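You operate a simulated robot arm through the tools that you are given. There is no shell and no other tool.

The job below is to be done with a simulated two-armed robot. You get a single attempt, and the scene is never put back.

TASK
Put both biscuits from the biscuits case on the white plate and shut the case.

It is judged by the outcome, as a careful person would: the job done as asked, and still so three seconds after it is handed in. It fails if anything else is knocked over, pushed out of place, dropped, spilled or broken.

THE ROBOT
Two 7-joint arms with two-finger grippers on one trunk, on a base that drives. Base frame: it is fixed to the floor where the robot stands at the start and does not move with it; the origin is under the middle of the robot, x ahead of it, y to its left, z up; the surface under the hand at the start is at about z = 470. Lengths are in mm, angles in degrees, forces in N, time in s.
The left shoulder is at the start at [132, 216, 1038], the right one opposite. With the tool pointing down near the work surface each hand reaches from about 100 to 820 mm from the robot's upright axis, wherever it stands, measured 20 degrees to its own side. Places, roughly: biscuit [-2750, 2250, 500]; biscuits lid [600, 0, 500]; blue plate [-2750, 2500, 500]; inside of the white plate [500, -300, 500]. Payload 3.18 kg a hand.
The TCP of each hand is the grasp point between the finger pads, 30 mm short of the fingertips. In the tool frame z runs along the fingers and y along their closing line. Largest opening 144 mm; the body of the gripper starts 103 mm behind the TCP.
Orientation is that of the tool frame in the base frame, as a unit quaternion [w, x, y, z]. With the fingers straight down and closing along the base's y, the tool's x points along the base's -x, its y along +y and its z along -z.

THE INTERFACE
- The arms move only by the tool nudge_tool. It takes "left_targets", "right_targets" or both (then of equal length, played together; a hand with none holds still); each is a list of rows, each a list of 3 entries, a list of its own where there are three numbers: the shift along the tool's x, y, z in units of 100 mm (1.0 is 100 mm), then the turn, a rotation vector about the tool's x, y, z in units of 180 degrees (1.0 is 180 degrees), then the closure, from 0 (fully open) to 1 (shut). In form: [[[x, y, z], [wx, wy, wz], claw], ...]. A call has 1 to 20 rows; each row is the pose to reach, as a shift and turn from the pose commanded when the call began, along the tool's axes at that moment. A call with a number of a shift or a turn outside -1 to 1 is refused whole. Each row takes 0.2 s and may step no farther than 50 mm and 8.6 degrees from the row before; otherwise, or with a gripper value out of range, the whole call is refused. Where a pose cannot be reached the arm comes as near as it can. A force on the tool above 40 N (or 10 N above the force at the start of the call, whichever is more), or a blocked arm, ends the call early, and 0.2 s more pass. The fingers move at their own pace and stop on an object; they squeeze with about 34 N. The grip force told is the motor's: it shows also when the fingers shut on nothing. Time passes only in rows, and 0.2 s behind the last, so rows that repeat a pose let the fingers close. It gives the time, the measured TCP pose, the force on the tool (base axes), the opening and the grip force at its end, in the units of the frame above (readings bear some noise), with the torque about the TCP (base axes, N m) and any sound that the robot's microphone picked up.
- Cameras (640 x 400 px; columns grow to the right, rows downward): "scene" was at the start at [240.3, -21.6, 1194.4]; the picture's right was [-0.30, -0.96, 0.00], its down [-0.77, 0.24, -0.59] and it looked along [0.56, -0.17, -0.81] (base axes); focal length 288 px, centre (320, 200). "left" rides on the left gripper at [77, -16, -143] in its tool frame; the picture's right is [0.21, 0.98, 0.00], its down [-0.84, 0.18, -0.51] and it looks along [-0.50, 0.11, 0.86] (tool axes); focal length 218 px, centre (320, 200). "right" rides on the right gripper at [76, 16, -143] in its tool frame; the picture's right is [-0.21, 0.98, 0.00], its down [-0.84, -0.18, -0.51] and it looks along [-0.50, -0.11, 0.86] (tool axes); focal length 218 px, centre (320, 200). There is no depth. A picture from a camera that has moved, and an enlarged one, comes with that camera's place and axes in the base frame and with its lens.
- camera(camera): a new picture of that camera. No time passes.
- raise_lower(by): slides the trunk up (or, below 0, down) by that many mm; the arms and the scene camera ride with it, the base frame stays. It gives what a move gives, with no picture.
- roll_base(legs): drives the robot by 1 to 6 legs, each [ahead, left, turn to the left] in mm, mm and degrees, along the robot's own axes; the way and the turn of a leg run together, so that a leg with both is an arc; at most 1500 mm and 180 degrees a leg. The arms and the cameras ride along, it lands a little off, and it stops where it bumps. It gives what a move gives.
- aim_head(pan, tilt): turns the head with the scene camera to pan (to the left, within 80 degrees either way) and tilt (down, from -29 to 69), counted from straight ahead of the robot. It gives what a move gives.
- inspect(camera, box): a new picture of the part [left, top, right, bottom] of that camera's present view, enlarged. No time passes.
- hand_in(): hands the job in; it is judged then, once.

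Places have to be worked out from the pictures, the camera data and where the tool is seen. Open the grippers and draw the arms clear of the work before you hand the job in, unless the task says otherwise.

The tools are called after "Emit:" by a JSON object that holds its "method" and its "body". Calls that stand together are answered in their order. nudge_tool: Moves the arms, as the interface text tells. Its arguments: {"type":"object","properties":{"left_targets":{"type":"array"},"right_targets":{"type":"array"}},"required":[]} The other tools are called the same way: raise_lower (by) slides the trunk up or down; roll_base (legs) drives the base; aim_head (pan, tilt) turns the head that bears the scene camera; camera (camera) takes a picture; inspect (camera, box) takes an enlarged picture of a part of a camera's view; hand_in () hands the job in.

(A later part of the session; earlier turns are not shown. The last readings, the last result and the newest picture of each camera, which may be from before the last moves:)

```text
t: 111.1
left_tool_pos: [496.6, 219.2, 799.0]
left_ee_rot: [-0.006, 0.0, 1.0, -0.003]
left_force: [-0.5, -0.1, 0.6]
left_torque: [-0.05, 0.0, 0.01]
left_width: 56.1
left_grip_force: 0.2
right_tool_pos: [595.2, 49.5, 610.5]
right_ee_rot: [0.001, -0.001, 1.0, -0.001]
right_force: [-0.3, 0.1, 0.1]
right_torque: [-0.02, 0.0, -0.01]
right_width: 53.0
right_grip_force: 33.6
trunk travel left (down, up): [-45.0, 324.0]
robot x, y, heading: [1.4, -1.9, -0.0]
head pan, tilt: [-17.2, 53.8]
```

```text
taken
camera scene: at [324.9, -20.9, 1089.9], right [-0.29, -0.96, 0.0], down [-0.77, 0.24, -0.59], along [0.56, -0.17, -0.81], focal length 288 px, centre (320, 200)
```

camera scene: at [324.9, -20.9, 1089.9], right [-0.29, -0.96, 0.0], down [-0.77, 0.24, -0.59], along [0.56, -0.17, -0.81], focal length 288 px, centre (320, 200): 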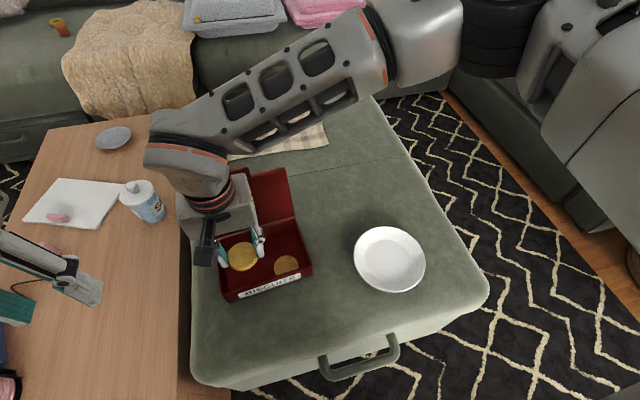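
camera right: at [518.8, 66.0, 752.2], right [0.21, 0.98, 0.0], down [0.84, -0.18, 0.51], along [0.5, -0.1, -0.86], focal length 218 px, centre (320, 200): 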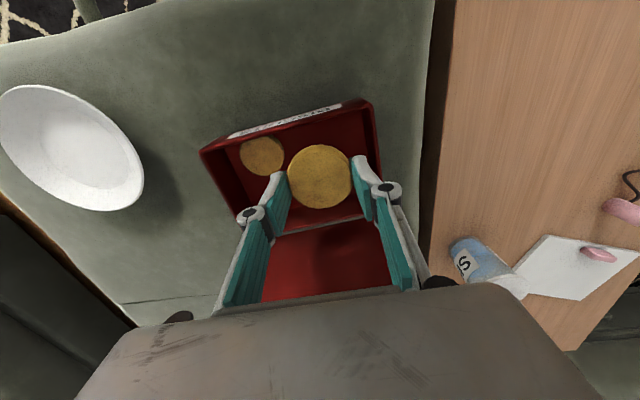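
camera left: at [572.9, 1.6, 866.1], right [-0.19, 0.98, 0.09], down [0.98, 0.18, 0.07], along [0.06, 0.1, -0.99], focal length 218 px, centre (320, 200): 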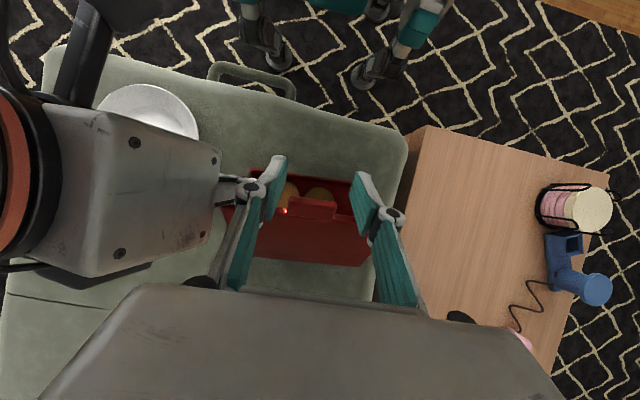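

The biscuit is held well. I'll carry it over toward the plate, whose centre I place at about (540, −250).

Emit:
{"method": "nudge_tool", "body": {"right_targets": [[[0.05, -0.3, -0.1], [0, 0, 0], 0.68], [[0.1, -0.6, -0.1], [0, 0, 0], 0.68], [[0.15, -0.9, -0.1], [0, 0, 0], 0.68], [[0.15, -1.0, -0.1], [0, 0, 0], 0.68]]}}

Emit:
{"method": "nudge_tool", "body": {"right_targets": [[[0.03, -0.3, 0], [0, 0, 0], 0.68], [[0.06, -0.6, 0], [0, 0, 0], 0.68], [[0.1, -0.9, 0], [0, 0, 0], 0.68], [[0.11, -1.0, 0], [0, 0, 0], 0.68]]}}

Emit:
{"method": "nudge_tool", "body": {"right_targets": [[[0, -0.3, 0.1], [0, 0, 0], 0.68], [[0, -0.6, 0.2], [0, 0, 0], 0.68], [[0, -0.9, 0.4], [0, 0, 0], 0.68], [[0, -0.97, 0.5], [0, 0, 0], 0.68], [[0, -0.97, 0.5], [0, 0, 0], 0.68]]}}

Emit:
{"method": "camera", "body": {"camera": "right"}}

Emit:
{"method": "inspect", "body": {"camera": "scene", "box": [280, 160, 480, 310]}}

```text
t: 112.1
left_tool_pos: [496.4, 218.1, 798.5]
left_ee_rot: [-0.005, 0.0, 1.0, -0.004]
left_force: [0.0, 0.3, -0.1]
left_torque: [0.02, 0.0, 0.01]
left_width: 56.1
left_grip_force: 0.0
right_tool_pos: [579.3, -49.3, 618.2]
right_ee_rot: [0.0, -0.002, 1.0, 0.0]
right_force: [0.4, 0.4, -1.4]
right_torque: [-0.02, 0.01, 0.0]
right_width: 53.1
right_grip_force: 34.2
trunk travel left (down, up): [-45.0, 324.0]
robot x, y, heading: [0.1, 0.8, 0.0]
head pan, tilt: [-17.2, 53.8]
```

```text
t: 113.1
left_tool_pos: [497.3, 219.4, 798.7]
left_ee_rot: [-0.003, 0.001, 1.0, -0.004]
left_force: [0.2, 0.4, 0.1]
left_torque: [-0.01, 0.01, 0.03]
left_width: 55.9
left_grip_force: 0.1
right_tool_pos: [571.2, -149.0, 617.9]
right_ee_rot: [0.0, -0.001, 1.0, 0.0]
right_force: [0.3, -0.8, -0.5]
right_torque: [-0.02, -0.03, -0.01]
right_width: 53.4
right_grip_force: 33.8
trunk travel left (down, up): [-45.0, 324.0]
robot x, y, heading: [-2.9, -1.5, 0.0]
head pan, tilt: [-17.2, 53.8]
```

```text
t: 114.3
left_tool_pos: [495.6, 218.3, 797.6]
left_ee_rot: [-0.005, 0.0, 1.0, -0.004]
left_force: [-0.6, 1.0, 0.0]
left_torque: [-0.01, -0.05, 0.0]
left_width: 56.0
left_grip_force: 0.0
right_tool_pos: [572.1, -245.5, 568.0]
right_ee_rot: [0.0, -0.001, 1.0, 0.0]
right_force: [0.1, 0.1, -0.3]
right_torque: [0.03, 0.04, 0.02]
right_width: 53.0
right_grip_force: 34.1
trunk travel left (down, up): [-45.0, 324.0]
robot x, y, heading: [-2.3, -2.1, 0.2]
head pan, tilt: [-17.2, 53.8]
```

```text
taken
camera right: at [494.3, -229.7, 710.1], right [0.21, 0.98, 0.0], down [0.84, -0.18, 0.51], along [0.5, -0.1, -0.86], focal length 218 px, centre (320, 200)
```

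right: 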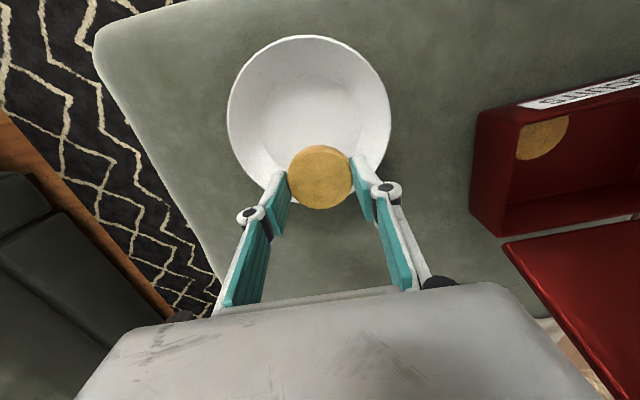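

```text
2.67 times, centred on (380, 235) of scene
camera zoom: at [324.7, -20.9, 1090.1], right [-0.29, -0.96, 0.0], down [-0.77, 0.24, -0.59], along [0.56, -0.17, -0.81], focal length 769 px, centre (160, 107)
```

zoom: 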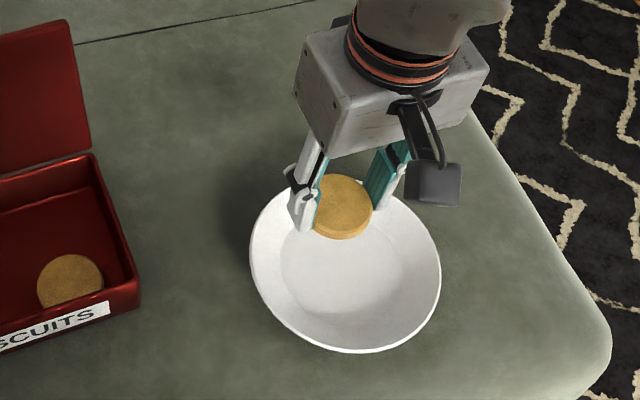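

The plate's centre works out at about (535, −246). I'll lower the biscuit onto the far half of its flat (biscuit centre at about x 561), watching the force.

Emit:
{"method": "nudge_tool", "body": {"right_targets": [[[0.05, 0, 0.15], [0, 0, 0], 0.68], [[0.1, 0, 0.3], [0, 0, 0], 0.68], [[0.1, 0, 0.45], [0, 0, 0], 0.68], [[0.1, 0, 0.5], [0, 0, 0], 0.68], [[0.1, 0, 0.5], [0, 0, 0], 0.68]]}}

Emit:
{"method": "inspect", "body": {"camera": "scene", "box": [280, 160, 480, 310]}}

Emit:
{"method": "camera", "body": {"camera": "right"}}

```text
t: 115.5
left_tool_pos: [497.2, 217.9, 799.2]
left_ee_rot: [-0.004, 0.001, 1.0, -0.004]
left_force: [-1.0, -0.2, 0.1]
left_torque: [0.02, 0.01, -0.01]
left_width: 56.3
left_grip_force: 0.0
right_tool_pos: [560.3, -246.4, 518.6]
right_ee_rot: [0.0, 0.0, 1.0, -0.001]
right_force: [-0.8, 0.0, 0.6]
right_torque: [0.02, 0.01, 0.02]
right_width: 52.8
right_grip_force: 33.8
trunk travel left (down, up): [-45.0, 324.0]
robot x, y, heading: [-1.8, -0.2, 0.0]
head pan, tilt: [-17.2, 53.8]
```

```text
2.67 times, centred on (380, 235) of scene
camera zoom: at [324.7, -20.9, 1090.1], right [-0.29, -0.96, 0.0], down [-0.77, 0.24, -0.59], along [0.56, -0.17, -0.81], focal length 769 px, centre (160, 107)
```

zoom: 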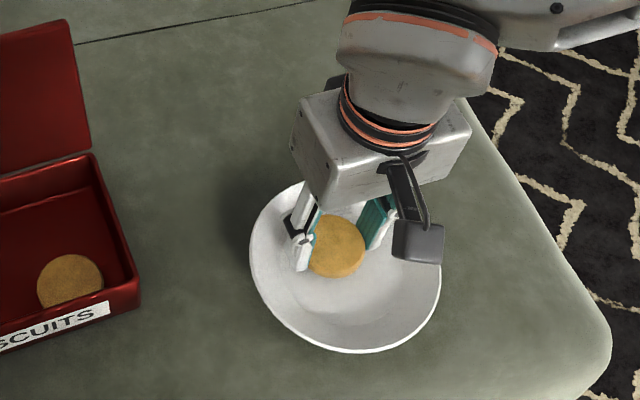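

```text
taken
camera right: at [483.1, -229.7, 660.0], right [0.21, 0.98, 0.0], down [0.84, -0.18, 0.51], along [0.5, -0.1, -0.86], focal length 218 px, centre (320, 200)
```

right: 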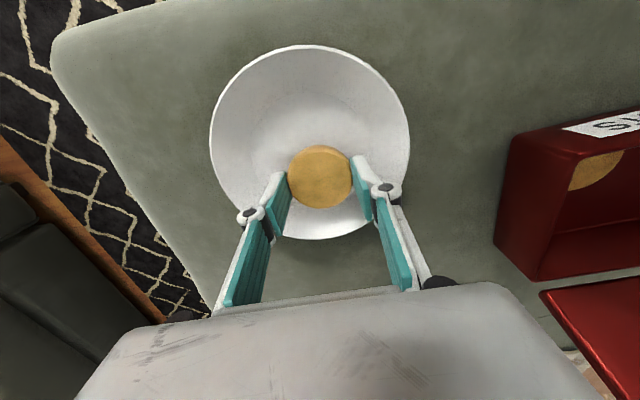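

Emit:
{"method": "nudge_tool", "body": {"right_targets": [[[0, 0, 0.03], [0, 0, 0], 0.68], [[0, 0, 0.06], [0, 0, 0], 0.68], [[0, 0, 0.06], [0, 0, 0], 0.68]]}}

```text
t: 116.3
left_tool_pos: [497.3, 218.6, 798.6]
left_ee_rot: [-0.004, 0.0, 1.0, -0.004]
left_force: [0.0, -0.7, 0.1]
left_torque: [0.01, 0.03, 0.05]
left_width: 56.3
left_grip_force: 0.0
right_tool_pos: [559.8, -247.0, 512.8]
right_ee_rot: [0.001, 0.0, 1.0, 0.0]
right_force: [0.2, -0.2, -0.7]
right_torque: [0.03, 0.01, -0.01]
right_width: 53.1
right_grip_force: 33.7
trunk travel left (down, up): [-45.0, 324.0]
robot x, y, heading: [-1.9, 1.8, -0.1]
head pan, tilt: [-17.2, 53.8]
```

Emit:
{"method": "nudge_tool", "body": {"right_targets": [[[0, 0, 0.03], [0, 0, 0], 0.68], [[0, 0, 0.05], [0, 0, 0], 0.68], [[0, 0, 0.05], [0, 0, 0], 0.68]]}}

Emit:
{"method": "inspect", "body": {"camera": "right", "box": [180, 30, 440, 250]}}

```text
t: 117.1
left_tool_pos: [496.5, 219.3, 800.4]
left_ee_rot: [-0.004, 0.0, 1.0, -0.003]
left_force: [0.0, 0.2, 0.0]
left_torque: [-0.05, -0.04, -0.03]
left_width: 56.1
left_grip_force: 0.1
right_tool_pos: [559.4, -246.2, 510.6]
right_ee_rot: [0.002, -0.001, 1.0, 0.0]
right_force: [-5.3, -3.7, 21.7]
right_torque: [-0.03, 0.28, 0.0]
right_width: 53.0
right_grip_force: 33.6
trunk travel left (down, up): [-45.0, 324.0]
robot x, y, heading: [-0.4, 4.1, 0.2]
head pan, tilt: [-17.2, 53.8]
```

```text
1.82 times, centred on (310, 140) of right
camera zoom: at [482.9, -230.0, 651.4], right [0.21, 0.98, 0.0], down [0.84, -0.18, 0.51], along [0.5, -0.1, -0.86], focal length 397 px, centre (338, 309)
```

zoom: 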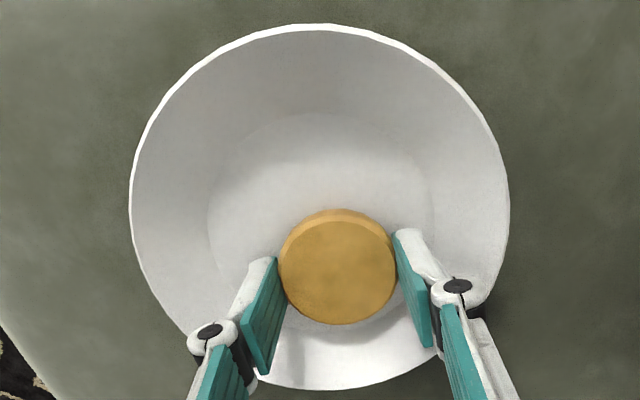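

There is contact (22 N), with the biscuit's far edge on the plate's slope. I'll lift slightly, shift 8 mm toward the centre, and lower again.

Emit:
{"method": "nudge_tool", "body": {"right_targets": [[[0, 0, -0.06], [0, 0, 0], 0.68], [[0.08, 0, -0.06], [0, 0, 0], 0.68], [[0.08, 0, -0.03], [0, 0, 0], 0.68], [[0.08, 0, 0.0], [0, 0, 0], 0.68], [[0.08, 0, 0.0], [0, 0, 0], 0.68]]}}

```text
t: 118.3
left_tool_pos: [496.0, 218.5, 800.8]
left_ee_rot: [-0.003, 0.0, 1.0, -0.003]
left_force: [-0.3, 0.0, 0.4]
left_torque: [0.02, -0.01, -0.01]
left_width: 56.1
left_grip_force: 0.1
right_tool_pos: [553.1, -245.5, 508.5]
right_ee_rot: [0.001, -0.001, 1.0, -0.001]
right_force: [-4.2, -3.3, 19.5]
right_torque: [-0.07, 0.19, 0.03]
right_width: 52.8
right_grip_force: 33.5
trunk travel left (down, up): [-45.0, 324.0]
robot x, y, heading: [2.9, 2.3, 0.1]
head pan, tilt: [-17.2, 53.8]
```

It is still in contact at about 20 N, so the biscuit is resting on the plate. I'll relieve 1.5 mm and open the fingers slightly.

Emit:
{"method": "nudge_tool", "body": {"right_targets": [[[0, 0, -0.015], [0, 0, 0], 0.66], [[0, 0, -0.015], [0, 0, 0], 0.6], [[0, 0, -0.015], [0, 0, 0], 0.58], [[0, 0, -0.015], [0, 0, 0], 0.58]]}}

Emit:
{"method": "inspect", "body": {"camera": "right", "box": [180, 30, 440, 250]}}

Emit:
{"method": "inspect", "body": {"camera": "scene", "box": [280, 160, 480, 310]}}

```text
t: 119.3
left_tool_pos: [496.6, 218.2, 798.6]
left_ee_rot: [-0.005, 0.0, 1.0, -0.004]
left_force: [0.0, -0.1, -0.9]
left_torque: [0.03, 0.04, 0.02]
left_width: 56.5
left_grip_force: 0.1
right_tool_pos: [551.1, -246.2, 508.6]
right_ee_rot: [0.0, -0.001, 1.0, 0.0]
right_force: [-0.7, 0.8, -0.8]
right_torque: [-0.01, -0.04, -0.04]
right_width: 60.2
right_grip_force: 0.0
trunk travel left (down, up): [-45.0, 324.0]
robot x, y, heading: [-2.7, 0.8, -0.0]
head pan, tilt: [-17.2, 53.8]
```

```text
1.82 times, centred on (310, 140) of right
camera zoom: at [474.9, -229.5, 650.8], right [0.21, 0.98, 0.0], down [0.84, -0.18, 0.51], along [0.5, -0.1, -0.86], focal length 397 px, centre (338, 309)
```

zoom: 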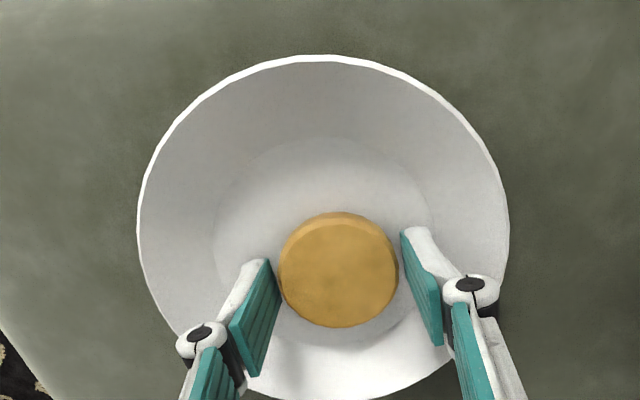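

```text
2.67 times, centred on (380, 235) of scene
camera zoom: at [324.8, -20.9, 1090.0], right [-0.29, -0.96, 0.0], down [-0.77, 0.24, -0.59], along [0.56, -0.17, -0.81], focal length 769 px, centre (160, 107)
```

zoom: 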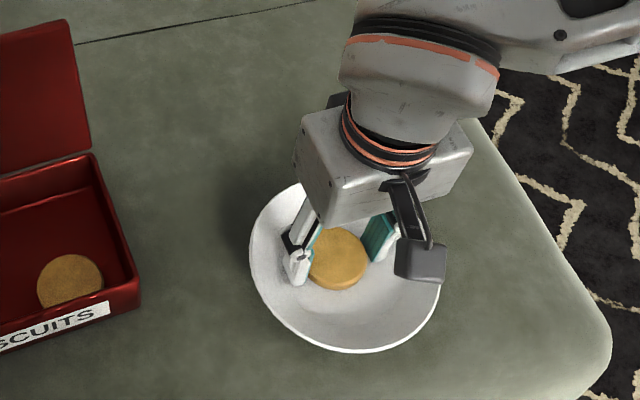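

The biscuit is released on the plate and the plate hasn't moved. I'll lift straight up and return for the second biscuit.

Emit:
{"method": "nudge_tool", "body": {"right_targets": [[[0, 0, -0.15], [0, 0, 0], 0.58], [[0, 0, -0.5], [0, 0, 0], 0.58], [[0, 0, -0.9], [0, 0, 0], 0.55], [[0, 0.1, -1.0], [0, 0, 0], 0.54], [[0, 0.5, -1.0], [0, 0, 0], 0.54], [[-0.05, 0.9, -1.0], [0, 0, 0], 0.54], [[-0.1, 1.0, -1.0], [0, 0, 0], 0.54], [[-0.1, 1.0, -1.0], [0, 0, 0], 0.54]]}}

Emit:
{"method": "nudge_tool", "body": {"right_targets": [[[-0.1, 0.4, 0], [0, 0, 0], 0.54], [[-0.2, 0.8, 0], [0, 0, 0], 0.54], [[-0.3, 1.0, 0], [0, 0, 0], 0.54], [[-0.3, 1.0, 0.2], [0, 0, 0], 0.54], [[-0.3, 1.0, 0.2], [0, 0, 0], 0.54]]}}

Emit:
{"method": "camera", "body": {"camera": "right"}}

Emit:
{"method": "inspect", "body": {"camera": "right", "box": [240, 40, 560, 240]}}

Emit:
{"method": "camera", "body": {"camera": "scene"}}

```text
t: 121.1
left_tool_pos: [497.6, 218.0, 798.3]
left_ee_rot: [-0.005, 0.0, 1.0, -0.003]
left_force: [-0.2, 0.9, -0.3]
left_torque: [-0.01, -0.03, 0.01]
left_width: 56.2
left_grip_force: 0.1
right_tool_pos: [563.5, -145.3, 608.6]
right_ee_rot: [0.0, -0.001, 1.0, 0.0]
right_force: [0.6, -0.4, 0.3]
right_torque: [-0.01, 0.01, -0.01]
right_width: 66.4
right_grip_force: 0.1
trunk travel left (down, up): [-45.0, 324.0]
robot x, y, heading: [2.6, -1.2, 0.1]
head pan, tilt: [-17.2, 53.8]
```

```text
t: 122.3
left_tool_pos: [497.6, 219.1, 799.5]
left_ee_rot: [-0.005, 0.0, 1.0, -0.003]
left_force: [0.5, -0.4, 0.6]
left_torque: [0.02, -0.04, 0.01]
left_width: 56.1
left_grip_force: 0.1
right_tool_pos: [590.1, -46.5, 589.4]
right_ee_rot: [0.001, -0.001, 1.0, 0.0]
right_force: [0.0, -0.3, -0.3]
right_torque: [0.01, 0.01, -0.01]
right_width: 66.3
right_grip_force: 0.0
trunk travel left (down, up): [-45.0, 324.0]
robot x, y, heading: [-3.2, -2.0, 0.1]
head pan, tilt: [-17.2, 53.8]
```

```text
taken
camera right: at [514.0, -30.1, 731.4], right [0.21, 0.98, 0.0], down [0.84, -0.18, 0.51], along [0.5, -0.1, -0.86], focal length 218 px, centre (320, 200)
```

right: 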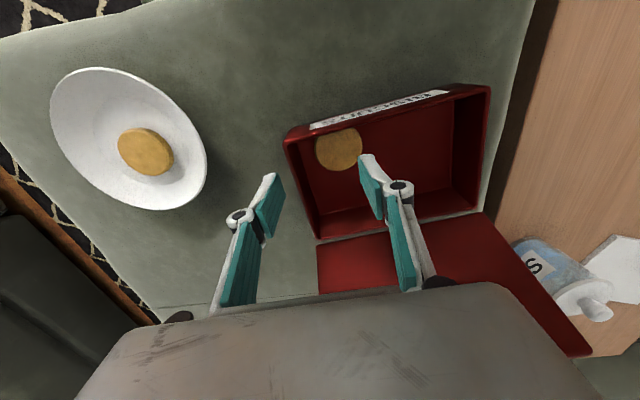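

```text
2.00 times, centred on (400, 140) of right
camera zoom: at [514.0, -30.1, 731.4], right [0.21, 0.98, 0.0], down [0.84, -0.18, 0.51], along [0.5, -0.1, -0.86], focal length 436 px, centre (160, 320)
```

zoom: 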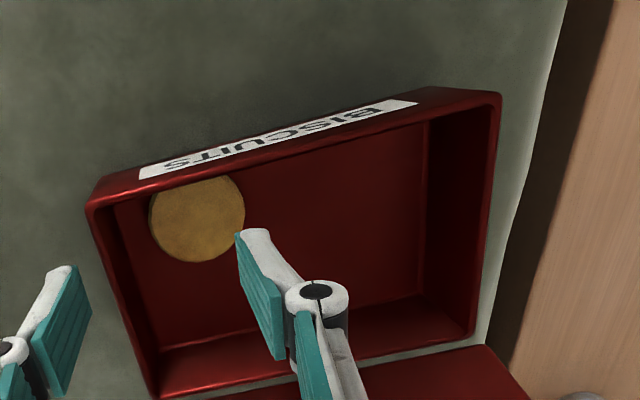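

```text
taken
camera scene: at [324.5, -20.9, 1090.2], right [-0.29, -0.96, 0.0], down [-0.77, 0.24, -0.59], along [0.56, -0.17, -0.81], focal length 288 px, centre (320, 200)
```

scene: 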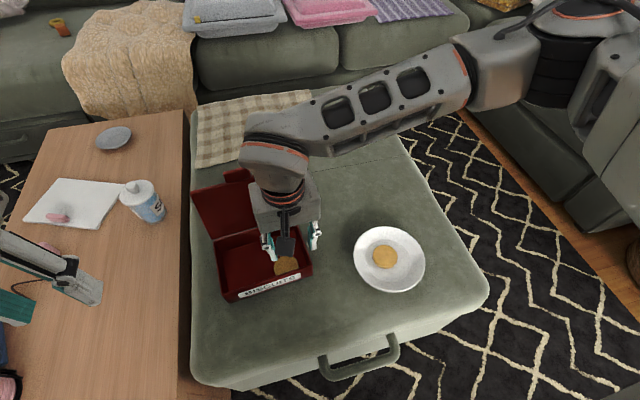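

The second biscuit is at (593, −23), spanning y −50 to 4, with about 19 mm to the right wall. I'll set a 62 mm opening centred at y≈−22.5 and descend.

Emit:
{"method": "nudge_tool", "body": {"right_targets": [[[-0.02, 0.12, 0], [0, 0, 0], 0.57], [[-0.02, 0.24, 0.0], [0, 0, 0], 0.57], [[-0.02, 0.24, 0.25], [0, 0, 0], 0.57], [[-0.02, 0.24, 0.5], [0, 0, 0], 0.57], [[-0.02, 0.24, 0.5], [0, 0, 0], 0.57]]}}

Emit:
{"method": "inspect", "body": {"camera": "right", "box": [160, 60, 480, 260]}}

```text
t: 123.5
left_tool_pos: [497.2, 218.8, 799.1]
left_ee_rot: [-0.004, -0.001, 1.0, -0.004]
left_force: [0.1, 0.2, 0.8]
left_torque: [0.02, 0.01, -0.03]
left_width: 56.1
left_grip_force: 0.1
right_tool_pos: [593.6, -22.7, 540.8]
right_ee_rot: [-0.001, -0.001, 1.0, 0.0]
right_force: [0.8, 0.2, 0.3]
right_torque: [0.03, 0.0, -0.01]
right_width: 62.0
right_grip_force: 0.0
trunk travel left (down, up): [-45.0, 324.0]
robot x, y, heading: [-0.4, -4.8, 0.3]
head pan, tilt: [-17.2, 53.8]
```

```text
2.00 times, centred on (320, 160) of right
camera zoom: at [516.2, -5.5, 682.4], right [0.21, 0.98, 0.0], down [0.84, -0.18, 0.51], along [0.5, -0.1, -0.86], focal length 436 px, centre (320, 280)
```

zoom: 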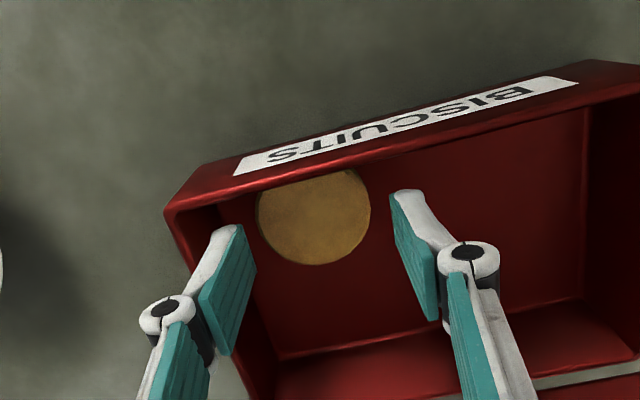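

Emit:
{"method": "nudge_tool", "body": {"right_targets": [[[0, 0, 0.12], [0, 0, 0], 0.57], [[0, 0, 0.24], [0, 0, 0], 0.57], [[0, 0, 0.33], [0, 0, 0], 0.57], [[0, 0, 0.33], [0, 0, 0], 0.57]]}}

Emit:
{"method": "inspect", "body": {"camera": "right", "box": [160, 60, 480, 260]}}

```text
t: 124.5
left_tool_pos: [496.6, 219.3, 799.1]
left_ee_rot: [-0.005, 0.0, 1.0, -0.004]
left_force: [0.5, 0.7, -1.2]
left_torque: [0.01, 0.0, -0.03]
left_width: 56.1
left_grip_force: 0.0
right_tool_pos: [594.1, -21.6, 505.8]
right_ee_rot: [-0.001, -0.001, 1.0, -0.001]
right_force: [-0.7, 1.6, 0.9]
right_torque: [-0.03, -0.01, 0.01]
right_width: 61.1
right_grip_force: 0.1
trunk travel left (down, up): [-45.0, 324.0]
robot x, y, heading: [1.5, -2.6, 0.3]
head pan, tilt: [-17.2, 53.8]
```

```text
2.00 times, centred on (320, 160) of right
camera zoom: at [517.4, -5.9, 647.7], right [0.21, 0.98, 0.0], down [0.84, -0.18, 0.51], along [0.5, -0.1, -0.86], focal length 436 px, centre (320, 280)
```

zoom: 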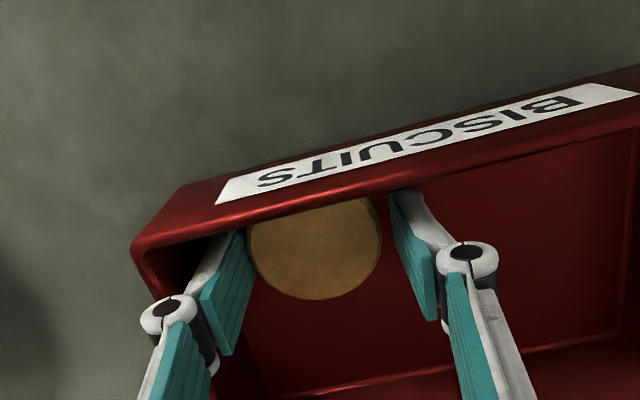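

Emit:
{"method": "nudge_tool", "body": {"right_targets": [[[0, 0, -0.02], [0, 0, 0], 0.61], [[0, 0, -0.02], [0, 0, 0], 0.65], [[0, 0, -0.02], [0, 0, 0], 0.68], [[0, 0, -0.02], [0, 0, 0], 0.68]]}}

Emit:
{"method": "nudge_tool", "body": {"right_targets": [[[-0.02, 0.03, -0.1], [0, 0, 0], 0.68], [[-0.04, 0.03, -0.25], [0, 0, 0], 0.68], [[-0.04, 0.03, -0.5], [0, 0, 0], 0.68], [[-0.04, 0.03, -0.8], [0, 0, 0], 0.68], [[-0.04, 0.03, -1.0], [0, 0, 0], 0.68], [[-0.04, 0.03, -1.0], [0, 0, 0], 0.68]]}}

Emit:
{"method": "camera", "body": {"camera": "right"}}

Emit:
{"method": "camera", "body": {"camera": "scene"}}

```text
t: 125.5
left_tool_pos: [496.3, 218.2, 797.8]
left_ee_rot: [-0.005, 0.0, 1.0, -0.004]
left_force: [0.4, 0.8, -0.1]
left_torque: [-0.02, 0.03, 0.03]
left_width: 56.5
left_grip_force: 0.1
right_tool_pos: [594.4, -23.4, 506.4]
right_ee_rot: [0.0, -0.001, 1.0, 0.0]
right_force: [1.0, 0.5, -0.7]
right_torque: [0.02, -0.03, 0.01]
right_width: 52.9
right_grip_force: 33.5
trunk travel left (down, up): [-45.0, 324.0]
robot x, y, heading: [3.2, -1.8, 0.2]
head pan, tilt: [-17.2, 53.8]
```

```text
t: 126.9
left_tool_pos: [497.5, 219.6, 798.9]
left_ee_rot: [-0.005, -0.001, 1.0, -0.004]
left_force: [0.6, -0.4, 0.0]
left_torque: [-0.01, 0.01, -0.01]
left_width: 56.3
left_grip_force: 0.2
right_tool_pos: [595.5, -20.2, 607.1]
right_ee_rot: [0.0, -0.001, 1.0, 0.0]
right_force: [0.9, 0.2, 0.1]
right_torque: [0.0, -0.01, 0.01]
right_width: 54.1
right_grip_force: 34.0
trunk travel left (down, up): [-45.0, 324.0]
robot x, y, heading: [-1.0, -0.8, 0.0]
head pan, tilt: [-17.2, 53.8]
```

```text
taken
camera right: at [520.1, -4.1, 749.6], right [0.21, 0.98, 0.0], down [0.84, -0.18, 0.51], along [0.5, -0.1, -0.86], focal length 218 px, centre (320, 200)
```

right: 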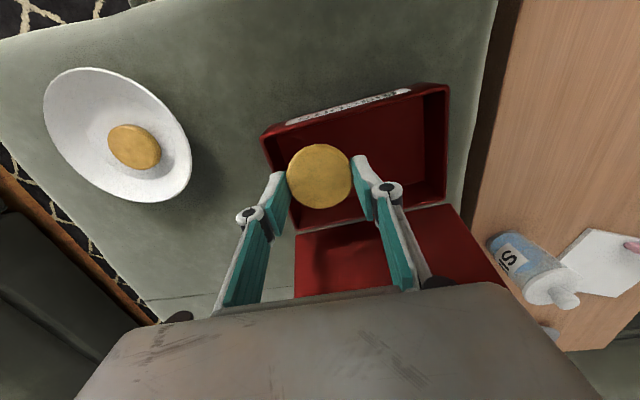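

```text
taken
camera scene: at [324.9, -20.9, 1089.9], right [-0.29, -0.96, 0.0], down [-0.77, 0.24, -0.59], along [0.56, -0.17, -0.81], focal length 288 px, centre (320, 200)
```

scene: 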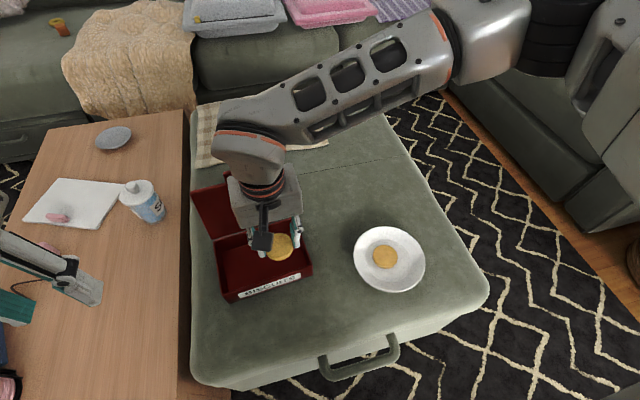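

The second biscuit is held. I'll carry it to the near half of the plate, next to the first one, which sits at about (547, −243).

Emit:
{"method": "nudge_tool", "body": {"right_targets": [[[0.1, -0.3, -0.1], [0, 0, 0], 0.68], [[0.2, -0.6, -0.1], [0, 0, 0], 0.68], [[0.35, -0.9, -0.1], [0, 0, 0], 0.68], [[0.45, -1.0, -0.1], [0, 0, 0], 0.68]]}}

Emit:
{"method": "nudge_tool", "body": {"right_targets": [[[0.1, -0.3, 0], [0, 0, 0], 0.68], [[0.2, -0.6, 0], [0, 0, 0], 0.68], [[0.35, -0.9, 0], [0, 0, 0], 0.68], [[0.45, -1.0, 0], [0, 0, 0], 0.68]]}}

Emit:
{"method": "nudge_tool", "body": {"right_targets": [[[0, -0.15, 0.15], [0, 0, 0], 0.68], [[0, -0.25, 0.35], [0, 0, 0], 0.68], [[0, -0.25, 0.6], [0, 0, 0], 0.68], [[0, -0.25, 0.6], [0, 0, 0], 0.68]]}}

Emit:
{"method": "camera", "body": {"camera": "right"}}

Emit:
{"method": "inspect", "body": {"camera": "scene", "box": [280, 160, 480, 310]}}

```text
t: 127.9
left_tool_pos: [498.7, 219.1, 798.1]
left_ee_rot: [-0.004, -0.001, 1.0, -0.003]
left_force: [0.0, -0.8, 0.4]
left_torque: [-0.03, 0.01, 0.01]
left_width: 56.1
left_grip_force: 0.2
right_tool_pos: [553.2, -120.4, 615.9]
right_ee_rot: [-0.001, -0.001, 1.0, 0.0]
right_force: [0.1, -1.0, -0.2]
right_torque: [-0.02, -0.01, -0.01]
right_width: 53.8
right_grip_force: 34.1
trunk travel left (down, up): [-45.0, 324.0]
robot x, y, heading: [-0.0, -2.9, -0.0]
head pan, tilt: [-17.2, 53.8]
```

```text
t: 128.9
left_tool_pos: [495.8, 218.7, 798.3]
left_ee_rot: [-0.004, 0.0, 1.0, -0.004]
left_force: [0.4, 0.3, 0.2]
left_torque: [0.04, -0.01, 0.03]
left_width: 56.2
left_grip_force: 0.0
right_tool_pos: [508.0, -219.3, 617.6]
right_ee_rot: [0.0, -0.002, 1.0, 0.0]
right_force: [-0.2, 0.0, 0.2]
right_torque: [-0.01, 0.01, -0.01]
right_width: 53.8
right_grip_force: 34.5
trunk travel left (down, up): [-45.0, 324.0]
robot x, y, heading: [-0.3, 0.6, 0.1]
head pan, tilt: [-17.2, 53.8]
```

```text
t: 129.9
left_tool_pos: [496.0, 218.6, 798.6]
left_ee_rot: [-0.005, 0.0, 1.0, -0.004]
left_force: [0.8, 0.0, 0.6]
left_torque: [-0.01, 0.01, 0.02]
left_width: 56.3
left_grip_force: 0.2
right_tool_pos: [507.4, -242.8, 557.7]
right_ee_rot: [-0.001, -0.001, 1.0, 0.0]
right_force: [0.3, 0.7, -0.5]
right_torque: [0.02, 0.01, 0.03]
right_width: 53.8
right_grip_force: 33.7
trunk travel left (down, up): [-45.0, 324.0]
robot x, y, heading: [2.6, 0.2, 0.1]
head pan, tilt: [-17.2, 53.8]
```

```text
taken
camera right: at [430.0, -226.8, 699.0], right [0.21, 0.98, 0.0], down [0.84, -0.18, 0.51], along [0.5, -0.1, -0.86], focal length 218 px, centre (320, 200)
```

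right: 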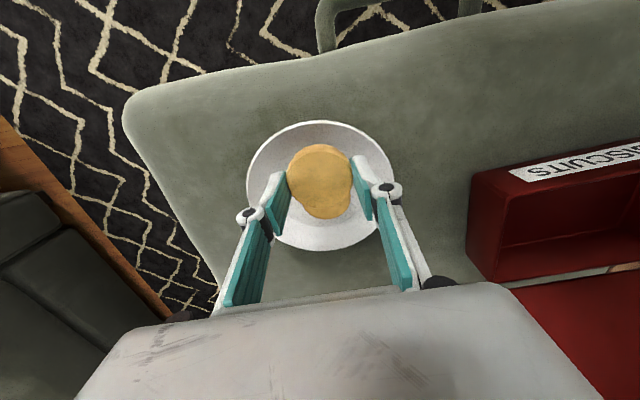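

```text
2.67 times, centred on (380, 235) of scene
camera zoom: at [324.5, -21.0, 1090.3], right [-0.29, -0.96, 0.0], down [-0.77, 0.24, -0.59], along [0.56, -0.17, -0.81], focal length 769 px, centre (160, 107)
```

zoom: 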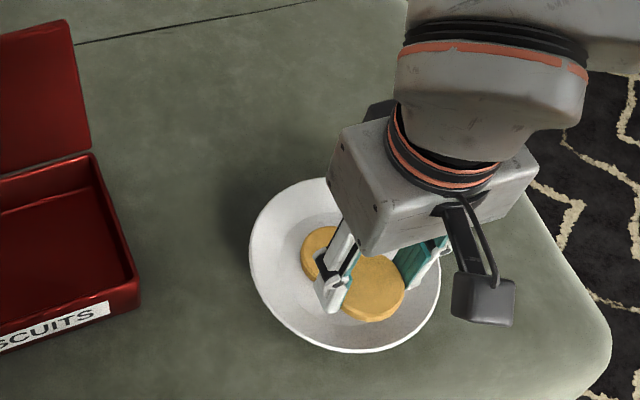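

The first biscuit sits near the plate's centre, so the second will rest partly against it on the near side. I'll lower it gently until contact.

Emit:
{"method": "nudge_tool", "body": {"right_targets": [[[-0.02, -0.02, 0.12], [0, 0, 0], 0.68], [[-0.02, -0.02, 0.24], [0, 0, 0], 0.68], [[-0.02, -0.02, 0.33], [0, 0, 0], 0.68], [[-0.02, -0.02, 0.33], [0, 0, 0], 0.68]]}}

Emit:
{"method": "inspect", "body": {"camera": "right", "box": [180, 70, 440, 270]}}

Emit:
{"method": "inspect", "body": {"camera": "scene", "box": [280, 160, 480, 310]}}

```text
t: 130.9
left_tool_pos: [496.7, 218.6, 798.5]
left_ee_rot: [-0.004, 0.0, 1.0, -0.004]
left_force: [0.0, -0.3, -0.2]
left_torque: [-0.01, -0.03, 0.01]
left_width: 56.1
left_grip_force: 0.1
right_tool_pos: [509.5, -245.8, 523.2]
right_ee_rot: [0.0, -0.001, 1.0, 0.0]
right_force: [0.6, 0.5, -0.3]
right_torque: [0.0, 0.03, -0.02]
right_width: 53.6
right_grip_force: 33.8
trunk travel left (down, up): [-45.0, 324.0]
robot x, y, heading: [1.3, -0.0, -0.0]
head pan, tilt: [-17.2, 53.8]
```

```text
2.00 times, centred on (310, 170) of right
camera zoom: at [432.8, -230.3, 665.8], right [0.21, 0.98, 0.0], down [0.84, -0.18, 0.51], along [0.5, -0.1, -0.86], focal length 436 px, centre (340, 260)
```

zoom: 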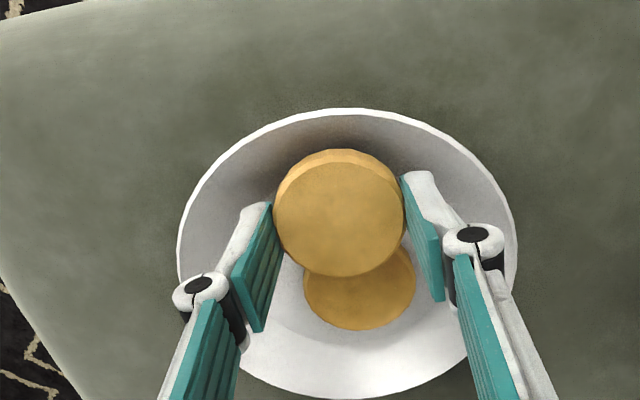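

```text
2.67 times, centred on (380, 235) of scene
camera zoom: at [324.7, -20.9, 1090.1], right [-0.29, -0.96, 0.0], down [-0.77, 0.24, -0.59], along [0.56, -0.17, -0.81], focal length 769 px, centre (160, 107)
```

zoom: 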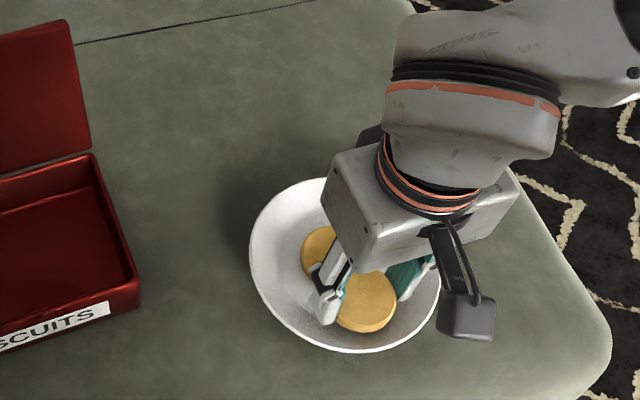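

Emit:
{"method": "nudge_tool", "body": {"right_targets": [[[-0.02, 0, 0.02], [0, 0, 0], 0.68], [[-0.02, 0, 0.04], [0, 0, 0], 0.68], [[-0.02, 0, 0.04], [0, 0, 0], 0.68]]}}

```text
t: 131.7
left_tool_pos: [496.8, 218.3, 799.5]
left_ee_rot: [-0.004, 0.0, 1.0, -0.004]
left_force: [0.4, 0.5, -0.6]
left_torque: [0.03, 0.01, -0.02]
left_width: 56.4
left_grip_force: 0.0
right_tool_pos: [512.4, -247.0, 521.3]
right_ee_rot: [0.002, -0.001, 1.0, 0.001]
right_force: [-0.6, 0.3, 9.0]
right_torque: [0.04, -0.18, 0.01]
right_width: 53.1
right_grip_force: 33.1
trunk travel left (down, up): [-45.0, 324.0]
robot x, y, heading: [-0.4, -0.2, 0.3]
head pan, tilt: [-17.2, 53.8]
```

The far edge has touched the first biscuit (9 N). I'll relieve 1 mm and open the fingers so the biscuit settles with its near edge on the plate.

Emit:
{"method": "nudge_tool", "body": {"right_targets": [[[0, 0, -0.01], [0, 0, 0], 0.66], [[0, 0, -0.01], [0, 0, 0], 0.62], [[0, 0, -0.01], [0, 0, 0], 0.58], [[0, 0, -0.01], [0, 0, 0], 0.57], [[0, 0, -0.01], [0, 0, 0], 0.57]]}}

Emit:
{"method": "inspect", "body": {"camera": "right", "box": [180, 70, 440, 270]}}

Emit:
{"method": "inspect", "body": {"camera": "scene", "box": [280, 160, 480, 310]}}

```text
t: 132.9
left_tool_pos: [497.3, 218.0, 799.2]
left_ee_rot: [-0.004, 0.0, 1.0, -0.004]
left_force: [-0.8, -0.6, -0.2]
left_torque: [-0.05, -0.02, -0.02]
left_width: 56.1
left_grip_force: 0.0
right_tool_pos: [512.3, -245.4, 520.9]
right_ee_rot: [-0.001, -0.001, 1.0, 0.0]
right_force: [0.2, -0.2, 0.4]
right_torque: [0.01, 0.01, 0.0]
right_width: 62.0
right_grip_force: 0.1
trunk travel left (down, up): [-45.0, 324.0]
robot x, y, heading: [-1.3, -0.6, 0.1]
head pan, tilt: [-17.2, 53.8]
```

```text
2.00 times, centred on (310, 170) of right
camera zoom: at [434.5, -230.2, 663.1], right [0.21, 0.98, 0.0], down [0.84, -0.18, 0.51], along [0.5, -0.1, -0.86], focal length 436 px, centre (340, 260)
```

zoom: 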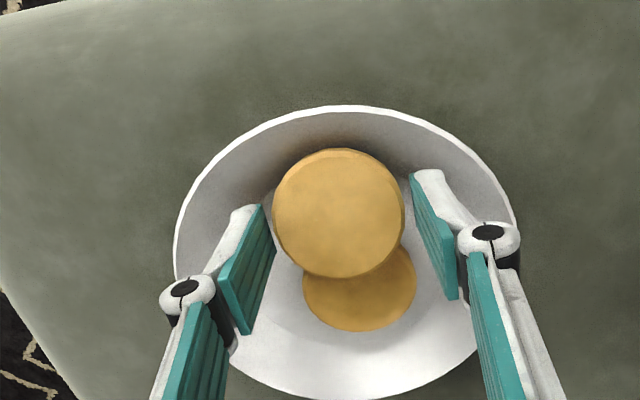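

```text
2.67 times, centred on (380, 235) of scene
camera zoom: at [324.8, -20.9, 1090.1], right [-0.29, -0.96, 0.0], down [-0.77, 0.24, -0.59], along [0.56, -0.17, -0.81], focal length 769 px, centre (160, 107)
```

zoom: 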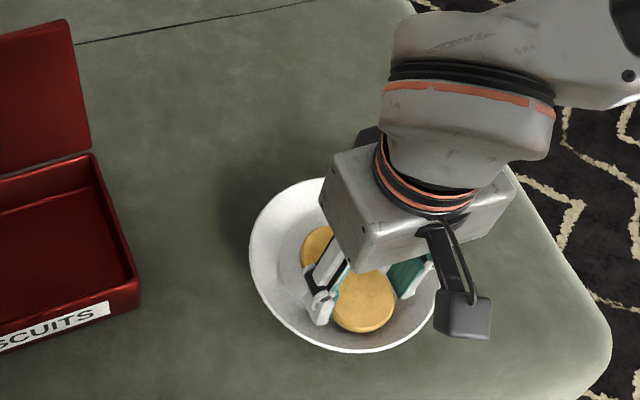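

The second biscuit is resting on the plate, leaning on the first. I'll lift the right hand away and check the plate and the open lid.

Emit:
{"method": "nudge_tool", "body": {"right_targets": [[[0, 0, -0.1], [0, 0, 0], 0.57], [[0, 0, -0.3], [0, 0, 0], 0.57], [[0, 0, -0.7], [0, 0, 0], 0.57], [[0, 0, -1.0], [0, 0, 0], 0.57], [[0.0, 0.3, -1.0], [0, 0, 0], 0.8], [[0, 0.6, -1.0], [0, 0, 0], 1.0], [[0, 0.6, -1.0], [0, 0, 0], 1.0]]}}

Emit:
{"method": "camera", "body": {"camera": "right"}}

Emit:
{"method": "camera", "body": {"camera": "scene"}}

Emit:
{"method": "camera", "body": {"camera": "left"}}

```text
t: 134.5
left_tool_pos: [496.9, 219.3, 797.5]
left_ee_rot: [-0.004, -0.001, 1.0, -0.003]
left_force: [0.5, 0.3, 0.4]
left_torque: [0.0, -0.01, -0.01]
left_width: 56.1
left_grip_force: 0.2
right_tool_pos: [511.1, -185.1, 622.8]
right_ee_rot: [0.0, -0.001, 1.0, 0.001]
right_force: [0.3, 1.0, -0.6]
right_torque: [0.02, 0.01, -0.01]
right_width: 0.1
right_grip_force: 30.9
trunk travel left (down, up): [-45.0, 324.0]
robot x, y, heading: [2.0, -0.9, -0.1]
head pan, tilt: [-17.2, 53.8]
```

```text
taken
camera right: at [434.6, -168.1, 764.3], right [0.21, 0.98, 0.0], down [0.84, -0.18, 0.51], along [0.5, -0.1, -0.86], focal length 218 px, centre (320, 200)
```

right: 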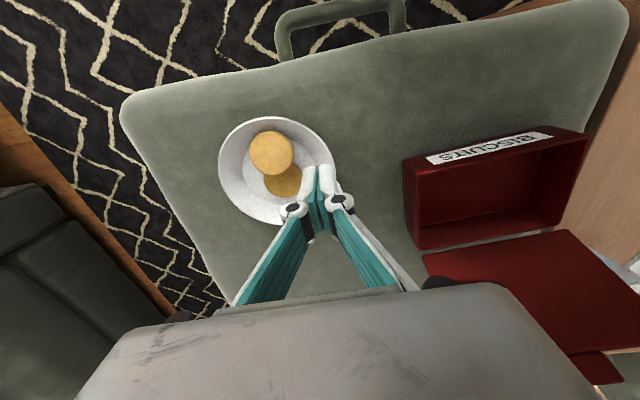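

```text
taken
camera scene: at [324.7, -21.0, 1090.1], right [-0.29, -0.96, 0.0], down [-0.77, 0.24, -0.59], along [0.56, -0.17, -0.81], focal length 288 px, centre (320, 200)
```

scene: 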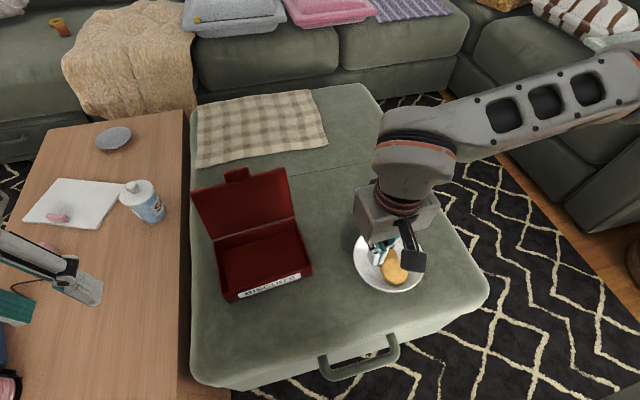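

```text
taken
camera left: at [421.7, 203.0, 942.5], right [-0.21, 0.98, -0.01], down [0.85, 0.18, 0.5], along [0.49, 0.1, -0.87], focal length 218 px, centre (320, 200)
```

left: 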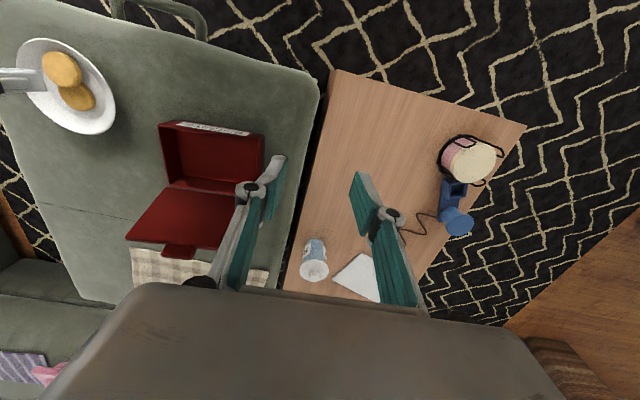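

Both biscuits are on the plate. The lid leans back at about 105° with its edge near (728, 652). To close it gently, I'll bring the left hand behind the lid to tip it forward onto the right fingers, which will then let it down. First I'll move the left hand, closed and tilted 30° forward.

Emit:
{"method": "nudge_tool", "body": {"left_targets": [[[-0.2, -0.12, 0.0], [0, -0.034, 0], 0.8], [[-0.4, -0.24, 0.0], [0, -0.067, 0], 1.0], [[-0.6, -0.36, 0.0], [0, -0.1, 0], 1.0], [[-0.8, -0.48, 0.0], [0, -0.134, 0], 1.0], [[-0.95, -0.6, 0.0], [0, -0.167, 0], 1.0], [[-0.95, -0.6, 0.0], [0, -0.167, 0], 1.0]], "right_targets": [[[-0.2, 0.12, 0], [-0.02, 0, 0], 1], [[-0.4, 0.24, 0], [-0.04, 0, 0], 1], [[-0.6, 0.36, 0], [-0.06, 0, 0], 1], [[-0.75, 0.45, 0], [-0.08, 0, 0], 1], [[-0.85, 0.5, 0], [-0.1, 0, 0], 1], [[-0.85, 0.5, 0], [-0.1, 0, 0], 1]]}}

Emit:
{"method": "camera", "body": {"camera": "scene"}}

```text
t: 135.9
left_tool_pos: [591.2, 158.1, 797.3]
left_ee_rot: [0.255, -0.001, 0.967, -0.004]
left_force: [0.2, 0.1, 1.0]
left_torque: [0.0, 0.0, 0.03]
left_width: 0.0
left_grip_force: 31.0
right_tool_pos: [597.7, -137.4, 622.4]
right_ee_rot: [0.0, 0.0, 0.987, 0.158]
right_force: [-1.3, 0.5, -0.5]
right_torque: [0.01, 0.04, 0.0]
right_width: 0.2
right_grip_force: 31.4
trunk travel left (down, up): [-45.0, 324.0]
robot x, y, heading: [0.4, 3.7, 0.1]
head pan, tilt: [-17.2, 53.8]
```

```text
taken
camera scene: at [324.6, -20.9, 1090.2], right [-0.29, -0.96, 0.0], down [-0.77, 0.24, -0.59], along [0.56, -0.17, -0.81], focal length 288 px, centre (320, 200)
```

scene: 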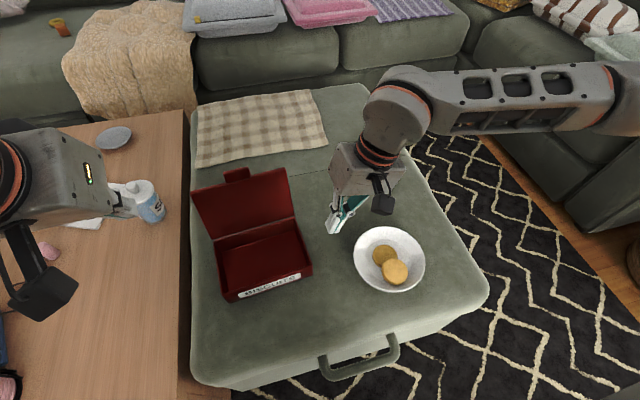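

Emit:
{"method": "nudge_tool", "body": {"left_targets": [[[-0.2, -0.08, 0.11], [0, 0, 0], 1.0], [[-0.4, -0.16, 0.22], [0, 0, 0], 1.0], [[-0.6, -0.24, 0.34], [0, 0, 0], 1.0], [[-0.78, -0.32, 0.45], [0, 0, 0], 1.0], [[-0.78, -0.32, 0.45], [0, 0, 0], 1.0]], "right_targets": [[[-0.1, 0.18, 0.08], [0, 0, 0], 1], [[-0.2, 0.36, 0.16], [0, 0, 0], 1], [[-0.3, 0.54, 0.25], [0, 0, 0], 1], [[-0.42, 0.72, 0.33], [0, 0, 0], 1], [[-0.42, 0.72, 0.33], [0, 0, 0], 1]]}}

Emit:
{"method": "camera", "body": {"camera": "scene"}}

Emit:
{"method": "camera", "body": {"camera": "left"}}

Emit:
{"method": "camera", "body": {"camera": "right"}}

```text
t: 137.1
left_tool_pos: [681.8, 126.7, 797.8]
left_ee_rot: [0.256, 0.0, 0.967, -0.003]
left_force: [-0.4, 0.4, 0.6]
left_torque: [0.02, 0.02, -0.01]
left_width: 0.1
left_grip_force: 30.9
right_tool_pos: [639.1, -56.2, 613.2]
right_ee_rot: [-0.001, -0.001, 0.988, 0.155]
right_force: [0.8, 0.7, 0.1]
right_torque: [0.0, -0.02, 0.03]
right_width: 0.1
right_grip_force: 30.6
trunk travel left (down, up): [-45.0, 324.0]
robot x, y, heading: [3.2, 0.4, 0.1]
head pan, tilt: [-17.2, 53.8]
```

```text
taken
camera scene: at [324.5, -21.0, 1090.2], right [-0.29, -0.96, 0.0], down [-0.77, 0.24, -0.59], along [0.56, -0.17, -0.81], focal length 288 px, centre (320, 200)
```

scene: 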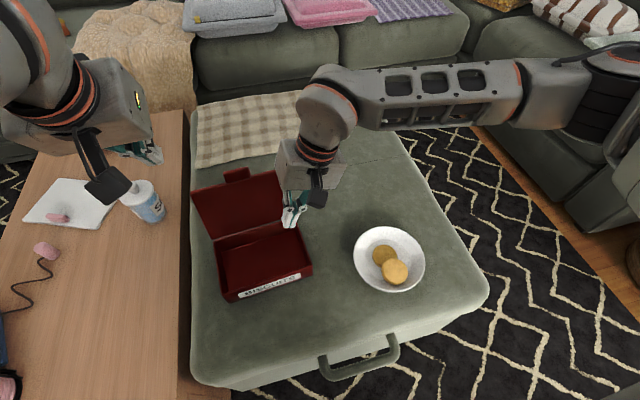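

```text
taken
camera left: at [544.8, 110.8, 884.9], right [-0.18, 0.98, -0.11], down [0.48, 0.19, 0.86], along [0.86, 0.1, -0.51], focal length 218 px, centre (320, 200)
```

left: 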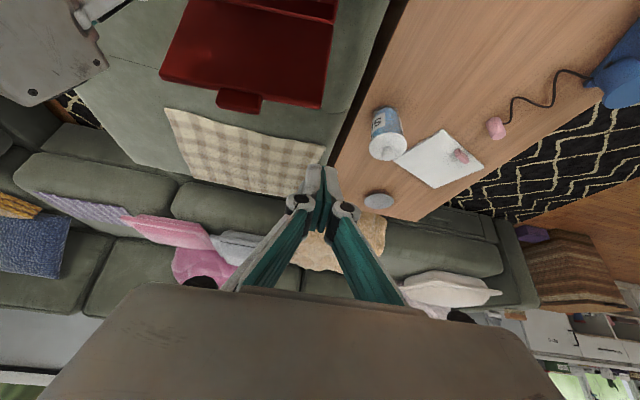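

```text
taken
camera right: at [562.0, -85.5, 753.7], right [0.21, 0.93, 0.3], down [0.84, -0.33, 0.43], along [0.5, 0.17, -0.85], focal length 218 px, centre (320, 200)
```

right: 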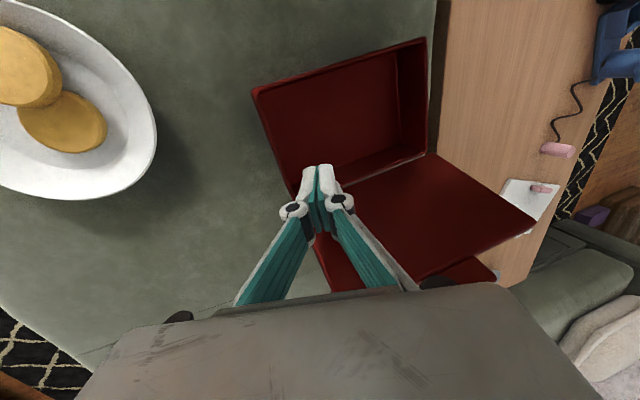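

The lid's edge is at x≈721 and z≈652, spanning y −71 to 118. I'll move the left hand over and behind it, then down.

Emit:
{"method": "nudge_tool", "body": {"left_targets": [[[-0.15, -0.1, 0.2], [0, 0, 0], 1.0], [[-0.3, -0.2, 0.45], [0, 0, 0], 1.0], [[-0.45, -0.31, 0.72], [0, 0, 0], 1.0], [[-0.45, -0.31, 0.72], [0, 0, 0], 1.0]]}}

Emit:
{"method": "nudge_tool", "body": {"left_targets": [[[0.1, 0.0, 0.17], [0, 0, 0], 1.0], [[0.2, 0.0, 0.34], [0, 0, 0], 1.0], [[0.3, 0.0, 0.52], [0, 0, 0], 1.0], [[0.4, 0.0, 0.69], [0, 0, 0], 1.0], [[0.48, 0.0, 0.83], [0, 0, 0], 1.0], [[0.48, 0.0, 0.83], [0, 0, 0], 1.0]]}}

Emit:
{"method": "camera", "body": {"camera": "left"}}

Emit:
{"method": "inspect", "body": {"camera": "scene", "box": [150, 100, 390, 310]}}

```text
t: 138.1
left_tool_pos: [757.9, 94.4, 758.4]
left_ee_rot: [0.255, -0.001, 0.967, -0.004]
left_force: [-0.4, 0.5, 1.1]
left_torque: [-0.02, -0.02, 0.01]
left_width: 0.0
left_grip_force: 30.7
right_tool_pos: [638.2, -58.0, 614.3]
right_ee_rot: [0.0, -0.002, 0.988, 0.156]
right_force: [-0.4, 0.1, -0.5]
right_torque: [-0.01, -0.04, -0.01]
right_width: 0.1
right_grip_force: 30.6
trunk travel left (down, up): [-45.0, 324.0]
robot x, y, heading: [-2.7, 2.9, 0.5]
head pan, tilt: [-17.2, 53.8]
```

```text
t: 139.5
left_tool_pos: [757.3, 93.1, 662.0]
left_ee_rot: [0.255, -0.001, 0.967, -0.004]
left_force: [0.5, -0.2, 0.2]
left_torque: [-0.01, 0.0, -0.03]
left_width: 0.0
left_grip_force: 31.5
right_tool_pos: [639.3, -56.3, 613.8]
right_ee_rot: [0.0, -0.001, 0.988, 0.156]
right_force: [-0.8, 0.7, -0.2]
right_torque: [0.03, 0.03, -0.02]
right_width: 0.1
right_grip_force: 30.9
trunk travel left (down, up): [-45.0, 324.0]
robot x, y, heading: [-0.5, 1.4, 0.0]
head pan, tilt: [-17.2, 53.8]
```

```text
taken
camera left: at [619.8, 77.1, 748.1], right [-0.18, 0.98, -0.11], down [0.48, 0.19, 0.86], along [0.86, 0.1, -0.51], focal length 218 px, centre (320, 200)
```

left: 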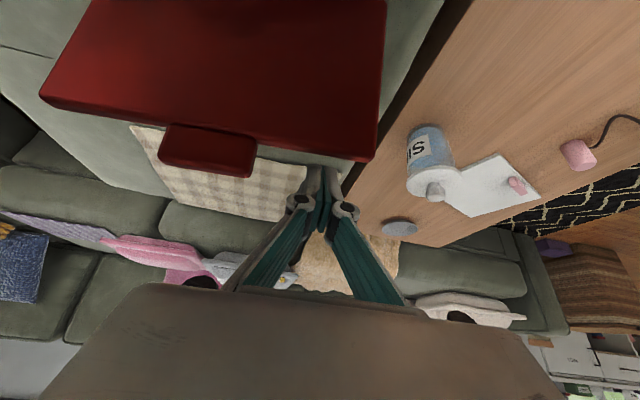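

```text
1.90 times, centred on (270, 205) of scene
camera zoom: at [324.5, -20.9, 1090.3], right [-0.29, -0.96, 0.0], down [-0.77, 0.24, -0.59], along [0.56, -0.17, -0.81], focal length 549 px, centre (415, 190)
```

zoom: 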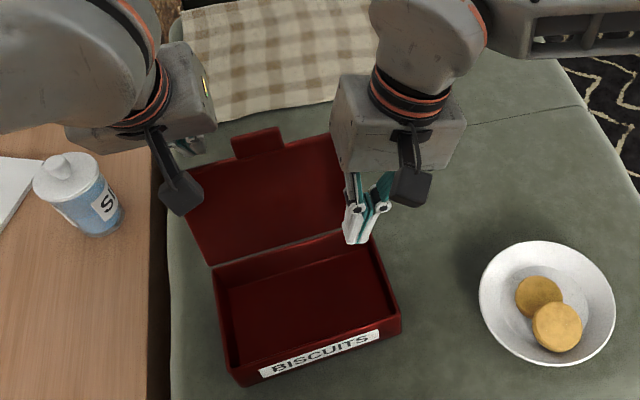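

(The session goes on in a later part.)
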